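You operate a simulated robot arm through the tools that you are given. There is no shell and no other tool. Be economical: measure what you need, move in short steps, check, and stop when the job is done.

Carry out the task below with a simulated robot arm. There is one attempt and no reset: what you move stays moved.

TASK
Count the clay pats on the top of the clay prep bench, then put as many of the short posts from the top of the clay prep bench in the brown lidless carton.
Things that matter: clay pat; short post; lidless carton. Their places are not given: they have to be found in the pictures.

It is judged by the outcome, as a careful person would: the job done as asked, and still so three seconds after it is handed in. It fails if anything else is knocked over, pushed out of place, dropped, spilled or broken.

THE ROBOT
A 7-joint arm with a two-finger parallel gripper, fixed in place. Base frame: the origin is at the foot of the arm, x ahead of it, y to its left, z up; the work surface is at about z = 0. Lengths are in m, angles in rad, forces in N, time in s.
With the tool pointing down near the work surface it reaches from about 0.22 to 0.58 m from the base axis. Its first joint turns from -1.152 to 1.152 rad. Payload 2.5 kg.
Tool frame: the origin (TCP) lies between the finger pads and is the grasp point; the fingertips stand 0.023 m ahead of it; z points along the fingers, y is the line along which they close. The gripper opens to 0.094 m. The fingers are 0.038 m wide and 0.01 m thick; the gripper's body (0.054 by 0.096 m) begins 0.039 m behind the TCP.
Orientation is that of the tool frame in the base frame, as a unit quaternion [w, x, y, z]. With the fingers straight down and closing along the base's y, the tool's x points along the base's -x, its y along +y and its z along -z.

THE INTERFACE
- The arm moves only by the tool play_rows. Its argument "motion" is a list of rows, each an object of numbers (a shift or turn left out is 0, a gripper value left out holds the last): "x", "y", "z": the shift along the tool's x, y, z in m; "ax", "ay", "az": the turn, a rotation vector about the tool's x, y, z in rad. In form: [{"x": .., "y": .., "z": .., "ax": .., "ay": .., "az": ..}, ...]. A call has 1 to 12 rows; each row is the pose to reach, as a shift and turn from the pose commanded when the call began, along the tool's axes at that moment. "claw" is the gripper command, from -1 (fully open) to 1 (shut), values between in proportion, set as the call begins (left out, the last holds). A row lasts 0.2 s, in which the tool goes at most 0.05 m and 0.15 rad; a call with a longer step from one row to the next is refused whole, and so is a gripper value outside its range. A pose out of reach is approached as far as the arm can. The call stops where the force on the tool passes 40 N (or 10 N more than at its start, if that is more) or the arm is blocked; 0.2 s more then pass. The fingers move at their own pace (about 0.108 m/s each) and stop on an object; they squeeze with about 29 N. The grip force told is the motor's: it shows also when the fingers shut on nothing. Time passes only in rows, and 0.2 s behind the last, so rows that repeat a pose let the fingers close. It gives the time, the measured TCP pose, the force on the tool (base axes), the opening and the grip force at its end, in the units of the frame above (readings bear some noise).
- Cameras (640 x 400 px; columns grow to the right, rows downward): "scene" is fixed at [0.1123, -0.3985, 0.5535]; the picture's right is [0.88, -0.47, 0.00], its down [-0.22, -0.42, -0.88] and it looks along [0.42, 0.78, -0.47] (base axes); focal length 307 px, centre (320, 200). "wrist" rides on the gripper at [-0.039, 0, -0.044] in the tool frame; the picture's right is [0.00, -1.00, 0.00], its down [0.97, 0.00, -0.24] and it looks along [0.24, 0.00, 0.97] (tool axes); focal length 218 px, centre (320, 200).
- snapshot(camera): a new picture of that camera. No time passes.
- pixel_to_xyz(camera, pixels): there is no depth. For up to 12 entries [column, row, z] of the newest picture of that camera ("zoom" is the newest enlarged one), the place [x, y] in the base frame at which the ray of that pixel passes the height z, good to about 0.002 m. No time passes.
- close_up(camera, box): a new picture of the part [left, top, right, bottom] of that camera's present view, enlarged. No time passes.
- hand_in(): hands the job in; it is judged then, once.

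Work in short steps. Measure before you move; look again where a grasp or a placing could have gone wrong, and mend it. You have 60 turns and 26 pictures in all, the two below and enlarged ones among them. Open the gripper and draw the arm clear of the work before you hand the job in, unless the task says otherwise; then end with one line.

The tools are called after "Call:" by a JSON object that holds its "op" and its "data". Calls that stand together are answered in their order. play_rows: Moves the arm, as the interface text tells. Its arguments: {"type":"object","properties":{"motion":{"type":"array","items":{"type":"object","properties":{"x":{"type":"number"},"y":{"type":"number"},"z":{"type":"number"},"ax":{"type":"number"},"ay":{"type":"number"},"az":{"type":"number"}}}},"claw":{"type":"number"}},"required":["motion"]} The other tools are called the same way: snapshot (camera) takes a picture; pixel_to_xyz (camera, pixels) gives the place at which the rays of pixels pass given heights; close_up (camera, box) takes an enlarged picture of a part of a camera's view; hand_in () hands the job in.

At the start:

```text
clock: 0.0
ee_pos: [0.4322, -0.0348, 0.3821]
tool_rot: [0.0, 0.0, 1.0, -0.001]
wrist_force: [0.9, -0.1, -0.1]
finger_gap: 0.094
grip_force: 0.1
```

scene: 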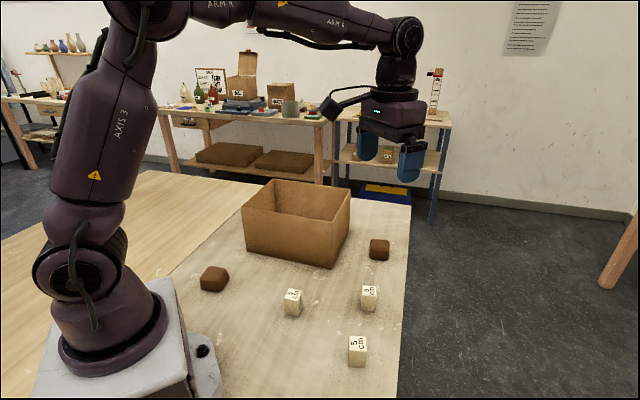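
wrist: 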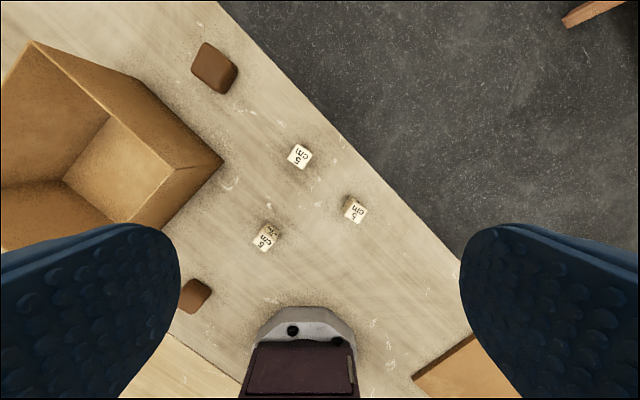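

Two brown pats and three labelled posts are visible so far. I'll enlarge both views to read the labels and look for hidden pats.

Call:
{"op": "close_up", "data": {"camera": "scene", "box": [180, 220, 420, 370]}}

Call:
{"op": "close_up", "data": {"camera": "wrist", "box": [160, 20, 416, 340]}}

```text
2.67 times, centred on (300, 295) of scene
```

zoom: 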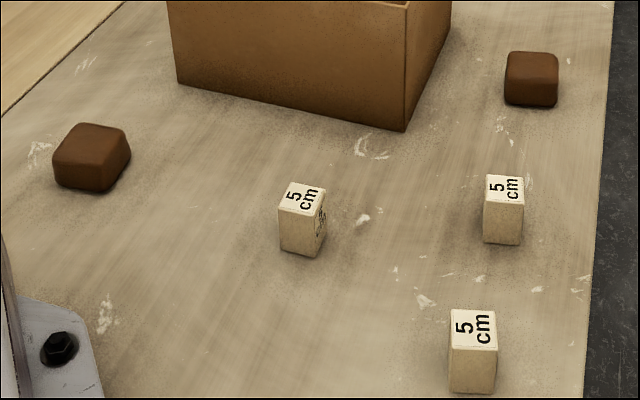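

```text
1.25 times, centred on (288, 180) of wrist
```

zoom: 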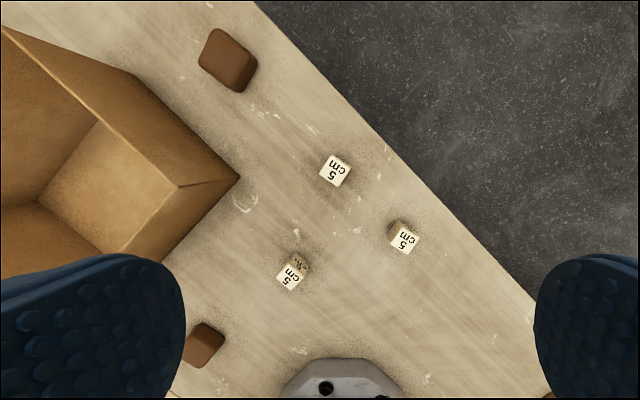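

The area behind the carton (+y side) is hidden, so I'll shift the wrist camera along +y to look there.

Call:
{"op": "play_rows", "data": {"motion": [{"y": 0.04}, {"y": 0.08}, {"y": 0.12}, {"y": 0.16}, {"y": 0.2}, {"y": 0.24}, {"y": 0.26}]}}

Call:
{"op": "snapshot", "data": {"camera": "wrist"}}

Call:
{"op": "snapshot", "data": {"camera": "scene"}}

```text
clock: 1.6
ee_pos: [0.4299, 0.225, 0.3788]
tool_rot: [0.0, 0.0, 1.0, 0.0]
wrist_force: [-0.3, 0.4, 0.0]
finger_gap: 0.0942
grip_force: 0.0
```

```text
21 pictures are left
```

wrist: 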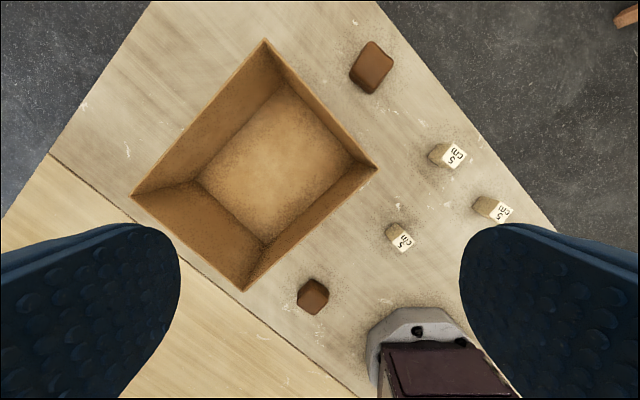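

```text
20 pictures are left
```

scene: 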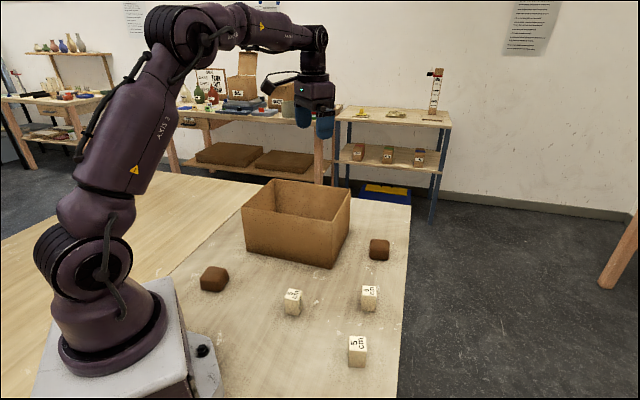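

Nothing lies behind the carton and it is empty. I'll check the near right side (−y), which neither camera has shown.

Call:
{"op": "play_rows", "data": {"motion": [{"y": -0.045}, {"y": -0.09}, {"y": -0.135}, {"y": -0.18}, {"y": -0.225}, {"y": -0.27}, {"y": -0.315}, {"y": -0.36}, {"y": -0.4}, {"y": -0.44, "x": 0.04}, {"y": -0.45, "x": 0.08}]}}

Call:
{"op": "snapshot", "data": {"camera": "wrist"}}

```text
refused: row 10 steps farther than a row can; nothing moved
```

```text
19 pictures are left
```

wrist: 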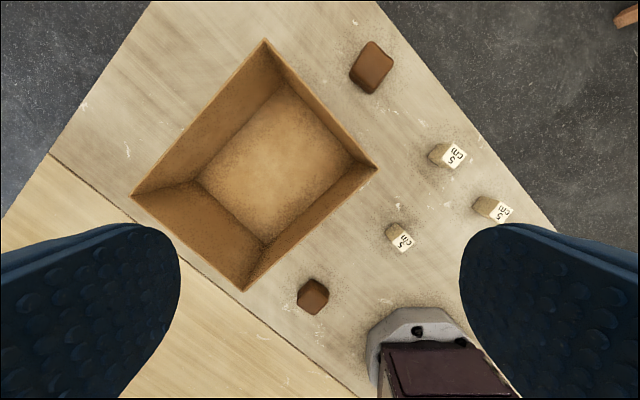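

The step was too long; I'll repeat the move with shorter rows.

Call:
{"op": "play_rows", "data": {"motion": [{"y": -0.045}, {"y": -0.09}, {"y": -0.135}, {"y": -0.18}, {"y": -0.225}, {"y": -0.27}, {"y": -0.315}, {"y": -0.36}, {"y": -0.4, "x": 0.02}, {"y": -0.42, "x": 0.05}]}}

Call:
{"op": "snapshot", "data": {"camera": "wrist"}}

```text
clock: 3.8
ee_pos: [0.3821, -0.1905, 0.3794]
tool_rot: [0.0, -0.001, 1.0, 0.0]
wrist_force: [-0.2, -0.4, 0.2]
finger_gap: 0.0942
grip_force: 0.1
```

```text
18 pictures are left
```

wrist: 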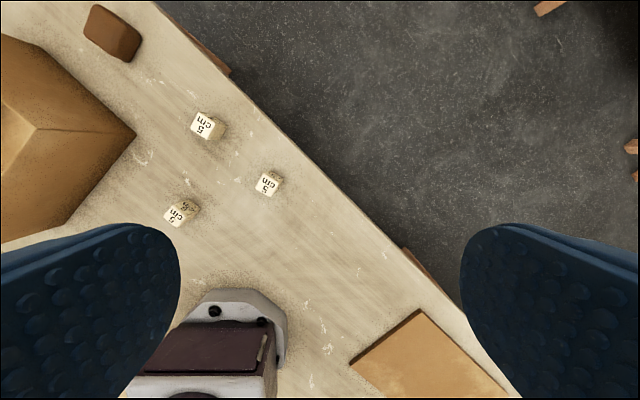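

There's a tan object at (430,360) near the base's right. I'll tilt the camera back toward it to see it and what's behind it.

Call:
{"op": "play_rows", "data": {"motion": [{"ay": 0.14}, {"ay": 0.28}, {"ay": 0.42}, {"ay": 0.56}, {"ay": 0.65}]}}

Call:
{"op": "snapshot", "data": {"camera": "wrist"}}

```text
clock: 5.0
ee_pos: [0.3821, -0.1931, 0.3825]
tool_rot: [-0.299, 0.001, 0.954, 0.001]
wrist_force: [0.1, 0.0, -0.2]
finger_gap: 0.0939
grip_force: 0.0
```

```text
17 pictures are left
```

wrist: 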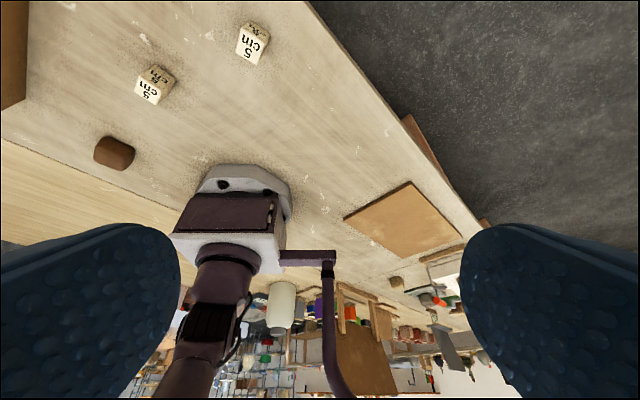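

The tan thing is a flat board. Zooming on the far end of the bench around (400,270).

Call:
{"op": "close_up", "data": {"camera": "wrist", "box": [260, 170, 500, 330]}}

```text
2.50 times, centred on (380, 250) of wrist
```

zoom: 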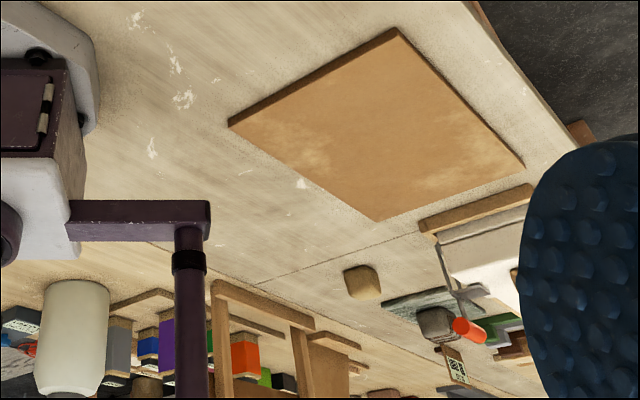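

A tan lump sits beyond the seam. One tighter look to identify it.

Call:
{"op": "close_up", "data": {"camera": "wrist", "box": [370, 240, 470, 302]}}

Call:
{"op": "pixel_to_xyz", "data": {"camera": "wrist", "pixels": [[395, 283, 0], [405, 182, 0], [345, 218, 0], [380, 260, 0], [115, 152, 0.0]]}}

```text
6.40 times, centred on (420, 271) of wrist
```

zoom: 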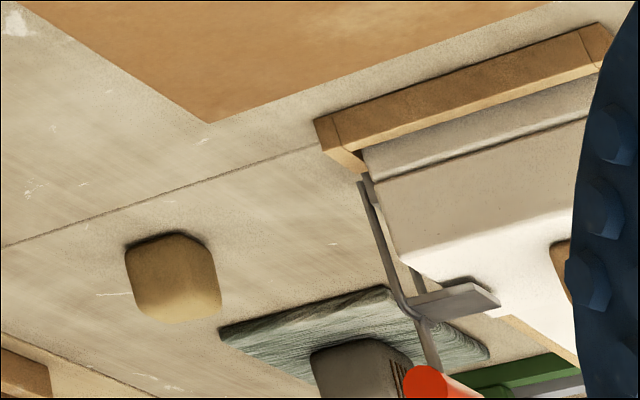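

```text
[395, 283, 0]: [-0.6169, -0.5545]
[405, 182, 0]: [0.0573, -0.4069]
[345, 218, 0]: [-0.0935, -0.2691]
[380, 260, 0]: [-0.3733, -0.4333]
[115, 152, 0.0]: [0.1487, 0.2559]
```

It's a tan sponge far behind on other furniture, not one of the pats. The pat count is 2, so two posts go in the carton. Returning the tool to vertical.

Call:
{"op": "play_rows", "data": {"motion": [{"ay": -0.14}, {"ay": -0.28}, {"ay": -0.42}, {"ay": -0.56}, {"ay": -0.65}]}}

Call:
{"op": "play_rows", "data": {"motion": [{"y": 0.04, "z": 0.02}, {"y": 0.08, "z": 0.04}, {"y": 0.12, "z": 0.06}, {"y": 0.14, "z": 0.08}]}}

Call:
{"op": "snapshot", "data": {"camera": "wrist"}}

Call:
{"op": "close_up", "data": {"camera": "wrist", "box": [160, 60, 480, 260]}}

```text
clock: 6.2
ee_pos: [0.3796, -0.1944, 0.3812]
tool_rot: [0.001, 0.0, 1.0, 0.0]
wrist_force: [-0.9, -0.2, 0.3]
finger_gap: 0.0943
grip_force: 0.0
```

```text
clock: 7.2
ee_pos: [0.3814, -0.0567, 0.3018]
tool_rot: [0.0, 0.001, 1.0, -0.001]
wrist_force: [-0.7, -0.1, 0.7]
finger_gap: 0.0937
grip_force: 0.1
```

```text
14 pictures are left
```

wrist: 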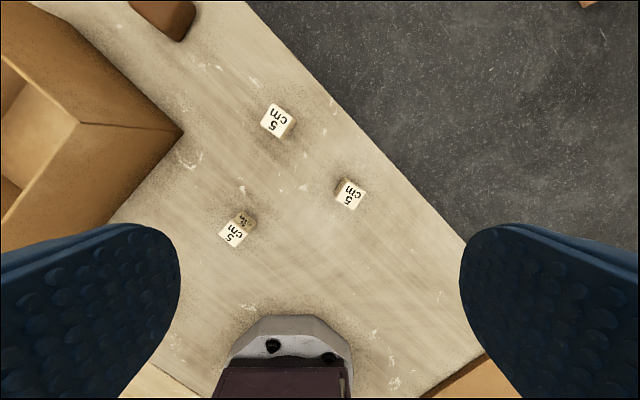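

```text
2.00 times, centred on (320, 160) of wrist
```

zoom: 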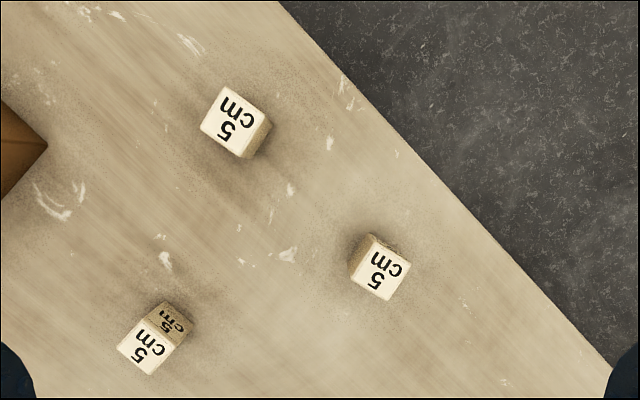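

Measuring top-face corners of the posts (zoom pixels) and carton points.

Call:
{"op": "pixel_to_xyz", "data": {"camera": "zoom", "pixels": [[222, 86, 0.05], [258, 112, 0.05], [237, 157, 0.05], [200, 125, 0.05], [371, 238, 0.05], [411, 261, 0.05], [391, 300, 0.05], [350, 273, 0.05], [142, 315, 0.05], [178, 342, 0.05], [153, 374, 0.05], [117, 345, 0.05]]}}

Call:
{"op": "pixel_to_xyz", "data": {"camera": "scene", "pixels": [[357, 343, 0.05], [369, 290, 0.05], [293, 294, 0.05], [332, 268, 0], [247, 250, 0], [349, 236, 0], [335, 223, 0.1], [242, 207, 0.1], [350, 196, 0.1], [275, 179, 0.1], [357, 366, 0], [369, 311, 0]]}}

```text
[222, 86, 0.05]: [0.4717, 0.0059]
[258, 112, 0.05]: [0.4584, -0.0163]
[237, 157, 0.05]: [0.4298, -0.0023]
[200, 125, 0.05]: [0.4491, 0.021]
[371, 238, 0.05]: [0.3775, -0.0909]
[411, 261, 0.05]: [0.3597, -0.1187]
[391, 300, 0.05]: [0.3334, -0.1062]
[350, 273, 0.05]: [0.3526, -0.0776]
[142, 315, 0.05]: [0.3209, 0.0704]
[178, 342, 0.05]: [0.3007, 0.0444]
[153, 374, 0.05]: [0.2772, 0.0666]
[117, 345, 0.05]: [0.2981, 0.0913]
```

```text
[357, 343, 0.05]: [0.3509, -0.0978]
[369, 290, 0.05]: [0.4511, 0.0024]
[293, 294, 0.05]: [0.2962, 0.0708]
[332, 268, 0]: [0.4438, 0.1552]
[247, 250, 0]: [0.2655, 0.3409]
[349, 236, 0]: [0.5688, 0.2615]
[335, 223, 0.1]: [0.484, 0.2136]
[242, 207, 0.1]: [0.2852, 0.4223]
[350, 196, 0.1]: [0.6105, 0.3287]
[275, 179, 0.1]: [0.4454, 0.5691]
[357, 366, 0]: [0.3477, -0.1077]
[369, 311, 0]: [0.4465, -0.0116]
```

Heights agree at 0.05 m; post centres are P2 (0.452, 0.002), P1 (0.353, −0.098), P3 (0.298, 0.069), and the carton centre ≈ (0.415, 0.305), rim ≈ 0.145. I'll hover over P2 with the yaw turned 32° to match its faces.

Call:
{"op": "play_rows", "data": {"motion": [{"x": -0.014, "y": 0.012, "z": 0.03, "az": 0.112}, {"x": -0.028, "y": 0.024, "z": 0.06, "az": 0.224}, {"x": -0.042, "y": 0.036, "z": 0.09, "az": 0.336}, {"x": -0.056, "y": 0.048, "z": 0.12, "az": 0.448}, {"x": -0.0706, "y": 0.0587, "z": 0.15, "az": 0.56}, {"x": -0.0706, "y": 0.0587, "z": 0.18, "az": 0.56}, {"x": -0.0706, "y": 0.0587, "z": 0.19, "az": 0.56}]}}

Call:
{"op": "snapshot", "data": {"camera": "wrist"}}

```text
clock: 8.8
ee_pos: [0.4522, 0.0023, 0.1109]
tool_rot: [0.001, 0.277, 0.961, 0.0]
wrist_force: [0.6, -0.1, 0.1]
finger_gap: 0.0941
grip_force: 0.1
```

```text
12 pictures are left
```

wrist: 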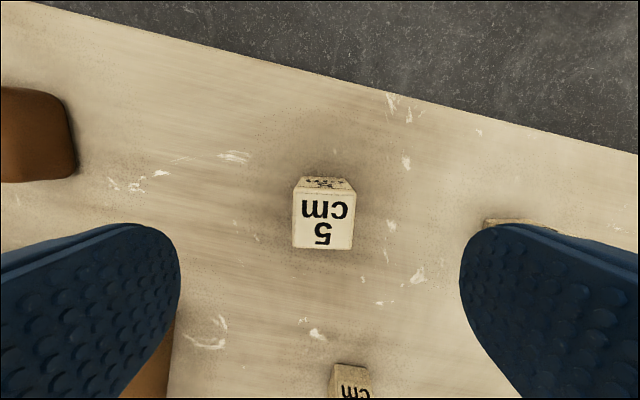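

Post is centred and squared at (324,219). Checking its centre, then descending.

Call:
{"op": "pixel_to_xyz", "data": {"camera": "wrist", "pixels": [[324, 219, 0.05]]}}

Call:
{"op": "play_rows", "data": {"motion": [{"z": 0.03}, {"z": 0.055}, {"z": 0.075}]}}

Call:
{"op": "play_rows", "data": {"motion": [{}, {}, {}, {}], "claw": 1}}

```text
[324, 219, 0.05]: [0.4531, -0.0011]
```

```text
clock: 9.6
ee_pos: [0.4525, 0.0041, 0.0347]
tool_rot: [0.001, 0.276, 0.961, 0.0]
wrist_force: [-0.4, 0.6, 0.1]
finger_gap: 0.0941
grip_force: 0.1
```

```text
clock: 10.6
ee_pos: [0.4521, 0.0031, 0.0359]
tool_rot: [-0.001, 0.275, 0.961, 0.0]
wrist_force: [-0.8, 0.3, -0.3]
finger_gap: 0.0314
grip_force: 28.7
```

Gripped at 0.031 m. Lifting to z≈0.25.

Call:
{"op": "play_rows", "data": {"motion": [{"z": -0.02}, {"z": -0.06}, {"z": -0.1}, {"z": -0.14}, {"z": -0.18}, {"z": -0.215}]}}

```text
clock: 12.0
ee_pos: [0.4502, 0.0013, 0.2515]
tool_rot: [0.0, 0.276, 0.961, 0.0]
wrist_force: [-0.1, 1.1, -1.3]
finger_gap: 0.0313
grip_force: 29.0
```

Holding. Carrying to above the carton's near-right part (0.460, 0.258), turning to align with its long side.

Call:
{"op": "play_rows", "data": {"motion": [{"x": 0.018, "y": 0.032, "az": 0.035}, {"x": 0.036, "y": 0.064, "az": 0.07}, {"x": 0.054, "y": 0.096, "az": 0.105}, {"x": 0.072, "y": 0.128, "az": 0.14}, {"x": 0.09, "y": 0.16, "az": 0.175}, {"x": 0.108, "y": 0.192, "az": 0.21}, {"x": 0.127, "y": 0.222, "az": 0.24}, {"x": 0.127, "y": 0.222, "az": 0.24}]}}

Call:
{"op": "snapshot", "data": {"camera": "wrist"}}

Call:
{"op": "snapshot", "data": {"camera": "scene"}}

```text
clock: 13.8
ee_pos: [0.4591, 0.2603, 0.2501]
tool_rot: [0.0, 0.39, 0.921, -0.001]
wrist_force: [-0.6, 0.4, 0.0]
finger_gap: 0.0314
grip_force: 28.7
```

```text
11 pictures are left
```

wrist: 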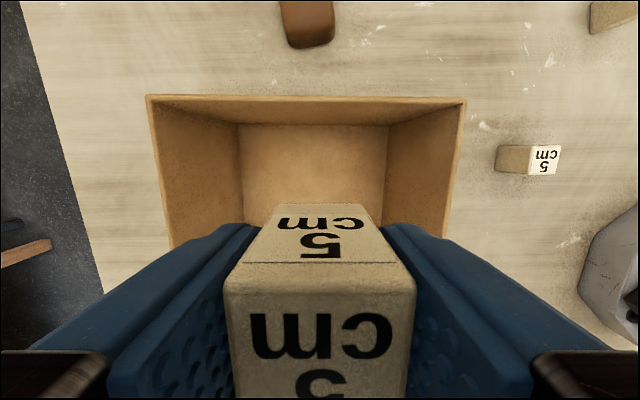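

```text
10 pictures are left
```

scene: 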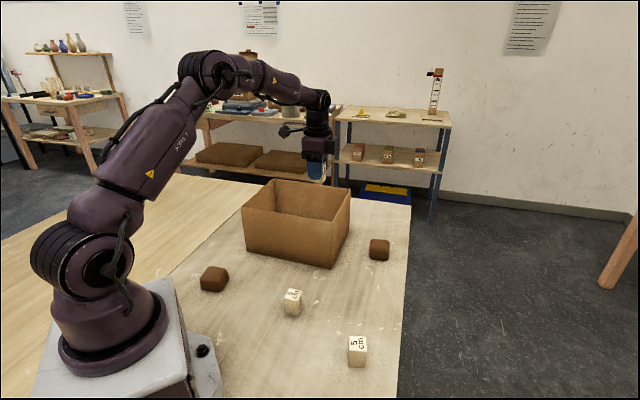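

Post still held over the carton. Checking the rim's position under the wrist before lowering.

Call:
{"op": "pixel_to_xyz", "data": {"camera": "wrist", "pixels": [[148, 95, 0.145], [466, 99, 0.145], [308, 97, 0.145], [240, 124, 0.005], [388, 125, 0.005], [162, 200, 0.145], [455, 200, 0.145]]}}

```text
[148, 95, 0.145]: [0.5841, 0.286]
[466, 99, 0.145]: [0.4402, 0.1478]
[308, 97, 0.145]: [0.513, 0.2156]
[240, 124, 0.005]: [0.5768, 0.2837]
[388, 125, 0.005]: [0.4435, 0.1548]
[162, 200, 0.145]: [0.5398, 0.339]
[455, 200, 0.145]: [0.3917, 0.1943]
```

Carton is about 0.20 × 0.257; I'm ~9 mm off its mid-line, which is fine. Correcting slightly and lowering to just above the floor.

Call:
{"op": "play_rows", "data": {"motion": [{"x": 0.01, "y": 0.009, "z": 0.0}, {"x": 0.01, "y": 0.009, "z": 0.04}, {"x": 0.01, "y": 0.009, "z": 0.08}, {"x": 0.01, "y": 0.009, "z": 0.12}, {"x": 0.01, "y": 0.009, "z": 0.15}, {"x": 0.01, "y": 0.009, "z": 0.175}, {"x": 0.01, "y": 0.009, "z": 0.195}]}}

Call:
{"op": "snapshot", "data": {"camera": "scene"}}

```text
clock: 15.4
ee_pos: [0.4607, 0.2745, 0.0568]
tool_rot: [0.0, 0.39, 0.921, 0.0]
wrist_force: [-0.5, 0.1, -1.1]
finger_gap: 0.0317
grip_force: 29.0
```

```text
9 pictures are left
```

scene: 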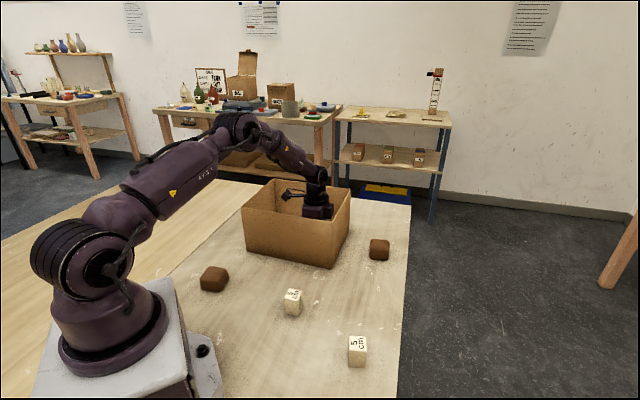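

No contact and clear of the walls. Lowering gently toward the floor.

Call:
{"op": "play_rows", "data": {"motion": [{"z": 0.005}, {"z": 0.009}, {"z": 0.012}, {"z": 0.014}]}}

```text
clock: 16.4
ee_pos: [0.4615, 0.273, 0.0432]
tool_rot: [0.0, 0.389, 0.921, 0.0]
wrist_force: [-0.1, -0.1, -0.5]
finger_gap: 0.0313
grip_force: 28.8
```

Call:
{"op": "play_rows", "data": {"motion": [{"z": 0.0015}, {"z": 0.003}, {"z": 0.003}]}}

```text
clock: 17.2
ee_pos: [0.4616, 0.2744, 0.039]
tool_rot: [-0.001, 0.389, 0.921, 0.0]
wrist_force: [-0.6, -0.1, 2.0]
finger_gap: 0.0315
grip_force: 29.4
```

The force rose to 2 N, so the post is at the floor. Releasing with a partial opening, then rising.

Call:
{"op": "play_rows", "data": {"motion": [{}, {}], "claw": -0.5}}

Call:
{"op": "play_rows", "data": {"motion": [{"z": -0.02}, {"z": -0.06}, {"z": -0.1}, {"z": -0.14}, {"z": -0.18}, {"z": -0.215}]}}

Call:
{"op": "snapshot", "data": {"camera": "wrist"}}

```text
clock: 17.8
ee_pos: [0.4608, 0.273, 0.0389]
tool_rot: [0.0, 0.389, 0.921, 0.0]
wrist_force: [-0.2, -0.6, 0.2]
finger_gap: 0.0706
grip_force: 0.1
```

```text
clock: 19.2
ee_pos: [0.4625, 0.2741, 0.2568]
tool_rot: [0.0, 0.389, 0.921, 0.0]
wrist_force: [-0.1, 0.8, 0.0]
finger_gap: 0.0703
grip_force: 0.0
```

```text
8 pictures are left
```

wrist: 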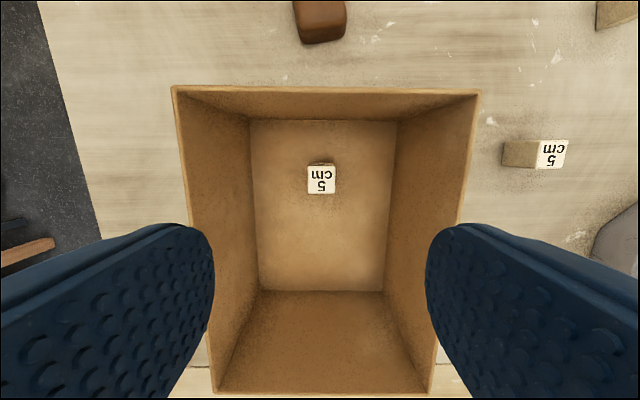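

First post stands in the carton. Moving at height to above P3 (0.298, 0.069), gripper reopened.

Call:
{"op": "play_rows", "data": {"motion": [{"x": -0.005, "y": -0.038}, {"x": -0.01, "y": -0.076}, {"x": -0.015, "y": -0.114}, {"x": -0.02, "y": -0.152, "az": -0.03}, {"x": -0.025, "y": -0.19, "az": -0.06}, {"x": -0.03, "y": -0.228, "az": -0.092}, {"x": -0.032, "y": -0.261, "az": -0.092}, {"x": -0.032, "y": -0.261, "z": 0.04, "az": -0.092}, {"x": -0.032, "y": -0.261, "z": 0.08, "az": -0.092}, {"x": -0.032, "y": -0.261, "z": 0.12, "az": -0.092}, {"x": -0.032, "y": -0.261, "z": 0.14, "az": -0.092}], "claw": -1}}

Call:
{"op": "snapshot", "data": {"camera": "wrist"}}

```text
clock: 21.6
ee_pos: [0.2971, 0.0645, 0.1147]
tool_rot: [0.0, 0.347, 0.938, 0.0]
wrist_force: [-0.7, 0.4, 0.0]
finger_gap: 0.0942
grip_force: 0.1
```

```text
7 pictures are left
```

wrist: 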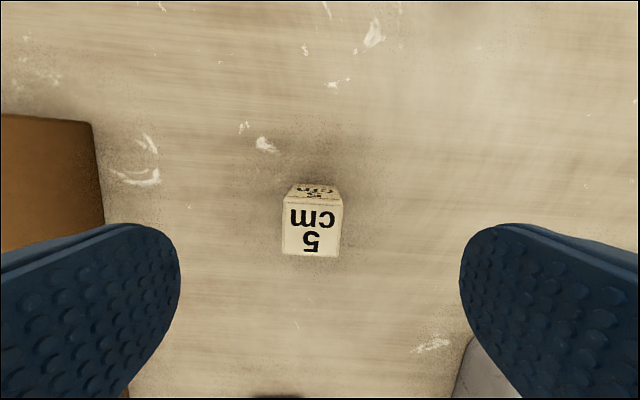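

Post is ~8 px left of centre and ~4° turned. Measuring, then correcting and descending.

Call:
{"op": "pixel_to_xyz", "data": {"camera": "wrist", "pixels": [[311, 229, 0.05]]}}

Call:
{"op": "play_rows", "data": {"motion": [{"y": 0.004, "az": 0.05}, {"y": 0.004, "z": 0.03, "az": 0.05}, {"y": 0.004, "z": 0.055, "az": 0.05}, {"y": 0.004, "z": 0.079, "az": 0.05}]}}

Call:
{"op": "play_rows", "data": {"motion": [{}, {}, {}, {}], "claw": 1}}

```text
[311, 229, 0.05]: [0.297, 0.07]
```

```text
clock: 22.6
ee_pos: [0.2997, 0.0703, 0.0356]
tool_rot: [-0.001, 0.37, 0.929, 0.0]
wrist_force: [0.5, 0.4, 0.2]
finger_gap: 0.094
grip_force: 0.0
```

```text
clock: 23.6
ee_pos: [0.3008, 0.0688, 0.036]
tool_rot: [0.0, 0.37, 0.929, 0.0]
wrist_force: [-0.3, 0.8, 0.4]
finger_gap: 0.0315
grip_force: 28.9
```

Gripped at 0.0315 m. Lifting.

Call:
{"op": "play_rows", "data": {"motion": [{"z": -0.02}, {"z": -0.06}, {"z": -0.1}, {"z": -0.14}, {"z": -0.18}, {"z": -0.215}]}}

```text
clock: 25.0
ee_pos: [0.2993, 0.0714, 0.2508]
tool_rot: [0.0, 0.371, 0.929, 0.0]
wrist_force: [-0.6, -0.5, -0.4]
finger_gap: 0.0317
grip_force: 29.0
```

Carrying to above (0.426, 0.310), 5 cm along the carton from the first post.

Call:
{"op": "play_rows", "data": {"motion": [{"x": 0.01, "y": 0.037}, {"x": 0.02, "y": 0.074}, {"x": 0.03, "y": 0.111}, {"x": 0.041, "y": 0.149}, {"x": 0.052, "y": 0.187, "az": 0.02}, {"x": 0.062, "y": 0.224, "az": 0.04}, {"x": 0.0723, "y": 0.2607, "az": 0.04}, {"x": 0.0723, "y": 0.2607, "az": 0.04}]}}

Call:
{"op": "snapshot", "data": {"camera": "wrist"}}

```text
clock: 26.8
ee_pos: [0.4255, 0.3135, 0.249]
tool_rot: [0.0, 0.389, 0.921, 0.0]
wrist_force: [0.1, -0.3, -0.2]
finger_gap: 0.0317
grip_force: 28.8
```

```text
6 pictures are left
```

wrist: 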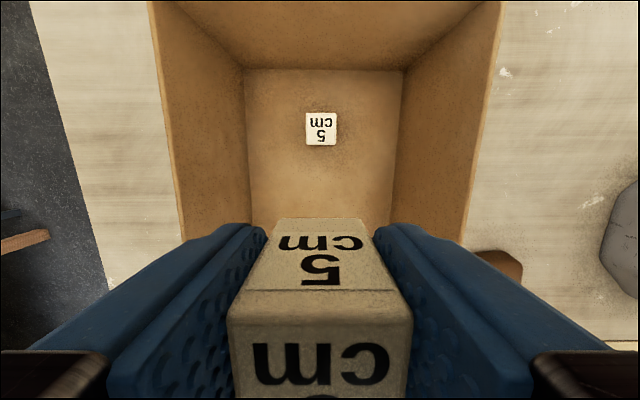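

Checking the first post's position relative to the tool before lowering partway.

Call:
{"op": "pixel_to_xyz", "data": {"camera": "wrist", "pixels": [[321, 130, 0.053]]}}

Call:
{"op": "play_rows", "data": {"motion": [{"z": 0.04}, {"z": 0.08}, {"z": 0.11}, {"z": 0.13}]}}

Call:
{"op": "snapshot", "data": {"camera": "wrist"}}

Call:
{"op": "close_up", "data": {"camera": "scene", "box": [220, 140, 380, 280]}}

```text
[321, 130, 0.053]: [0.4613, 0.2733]
```

```text
clock: 27.8
ee_pos: [0.4277, 0.313, 0.12]
tool_rot: [0.0, 0.388, 0.922, 0.0]
wrist_force: [0.2, 0.4, -0.2]
finger_gap: 0.0315
grip_force: 28.4
```

```text
5 pictures are left
```

wrist: 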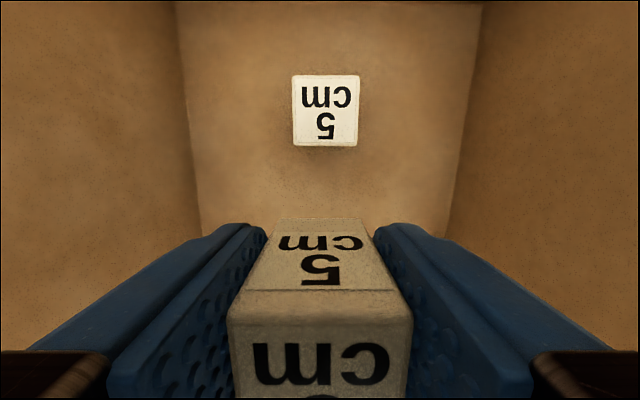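

```text
2.86 times, centred on (300, 210) of scene
```

zoom: 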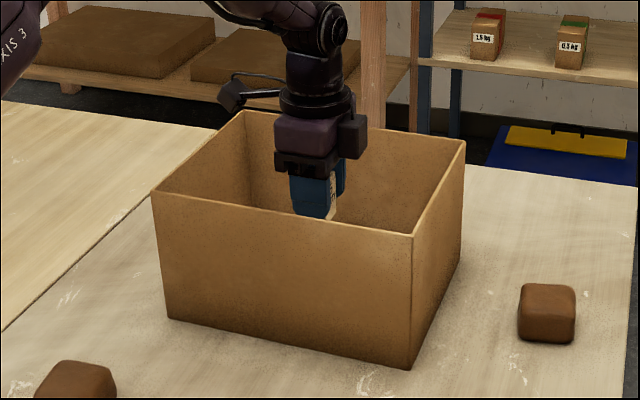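

Separation is 5 cm and the gripper clears all walls. Lowering to the floor.

Call:
{"op": "play_rows", "data": {"motion": [{"z": 0.025}, {"z": 0.05}, {"z": 0.065}, {"z": 0.073}, {"z": 0.077}, {"z": 0.08}, {"z": 0.08}]}}

```text
clock: 29.4
ee_pos: [0.4263, 0.31, 0.0389]
tool_rot: [0.0, 0.388, 0.922, 0.001]
wrist_force: [0.0, 0.4, 0.0]
finger_gap: 0.0315
grip_force: 29.0
```

Same height as the first release (0.039). Releasing partially and rising straight up.

Call:
{"op": "play_rows", "data": {"motion": [{"z": 0.001}, {"z": 0.001}, {"z": 0.001}], "claw": -0.5}}

Call:
{"op": "play_rows", "data": {"motion": [{"z": -0.02}, {"z": -0.06}, {"z": -0.1}, {"z": -0.14}, {"z": -0.18}, {"z": -0.22}, {"z": -0.26}]}}

Call:
{"op": "snapshot", "data": {"camera": "wrist"}}

```text
clock: 30.2
ee_pos: [0.4274, 0.31, 0.0383]
tool_rot: [0.0, 0.388, 0.922, 0.001]
wrist_force: [-1.0, -0.2, -0.6]
finger_gap: 0.0704
grip_force: 0.0
```

```text
clock: 31.8
ee_pos: [0.4285, 0.308, 0.2995]
tool_rot: [0.001, 0.388, 0.922, 0.0]
wrist_force: [0.5, 0.7, 0.2]
finger_gap: 0.0704
grip_force: 0.2
```

```text
3 pictures are left
```

wrist: 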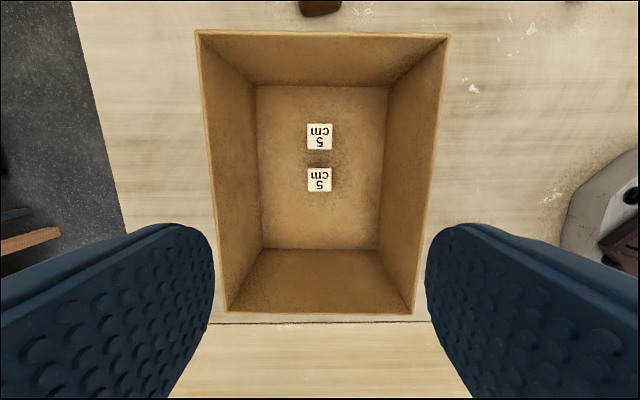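

Both posts stand in the carton. Opening fully, drawing clear sideways at height, and checking the scene.

Call:
{"op": "play_rows", "data": {"motion": [{"z": -0.03}, {"z": -0.06}, {"z": -0.06, "y": -0.04}, {"z": -0.06, "y": -0.08}, {"z": -0.06, "y": -0.12}, {"z": -0.06, "y": -0.16}, {"z": -0.06, "y": -0.2}, {"z": -0.06, "y": -0.22}], "claw": -1}}

Call:
{"op": "snapshot", "data": {"camera": "scene"}}

```text
clock: 33.6
ee_pos: [0.2665, 0.1545, 0.3579]
tool_rot: [0.001, 0.388, 0.922, 0.0]
wrist_force: [-0.5, -0.4, -0.4]
finger_gap: 0.0939
grip_force: 0.0
```

```text
2 pictures are left
```

scene: 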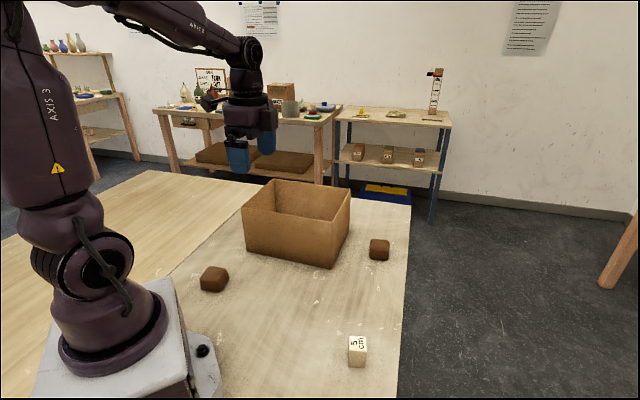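

The pats, the carton and the third post are where they started, and the arm is clear. Handing in.

Call:
{"op": "hand_in", "data": {}}

```text
The job is handed in.
```

I counted 2 clay pats on the bench and put 2 short posts in the brown lidless carton, both standing upright; the third post, the pats and the carton were not moved.
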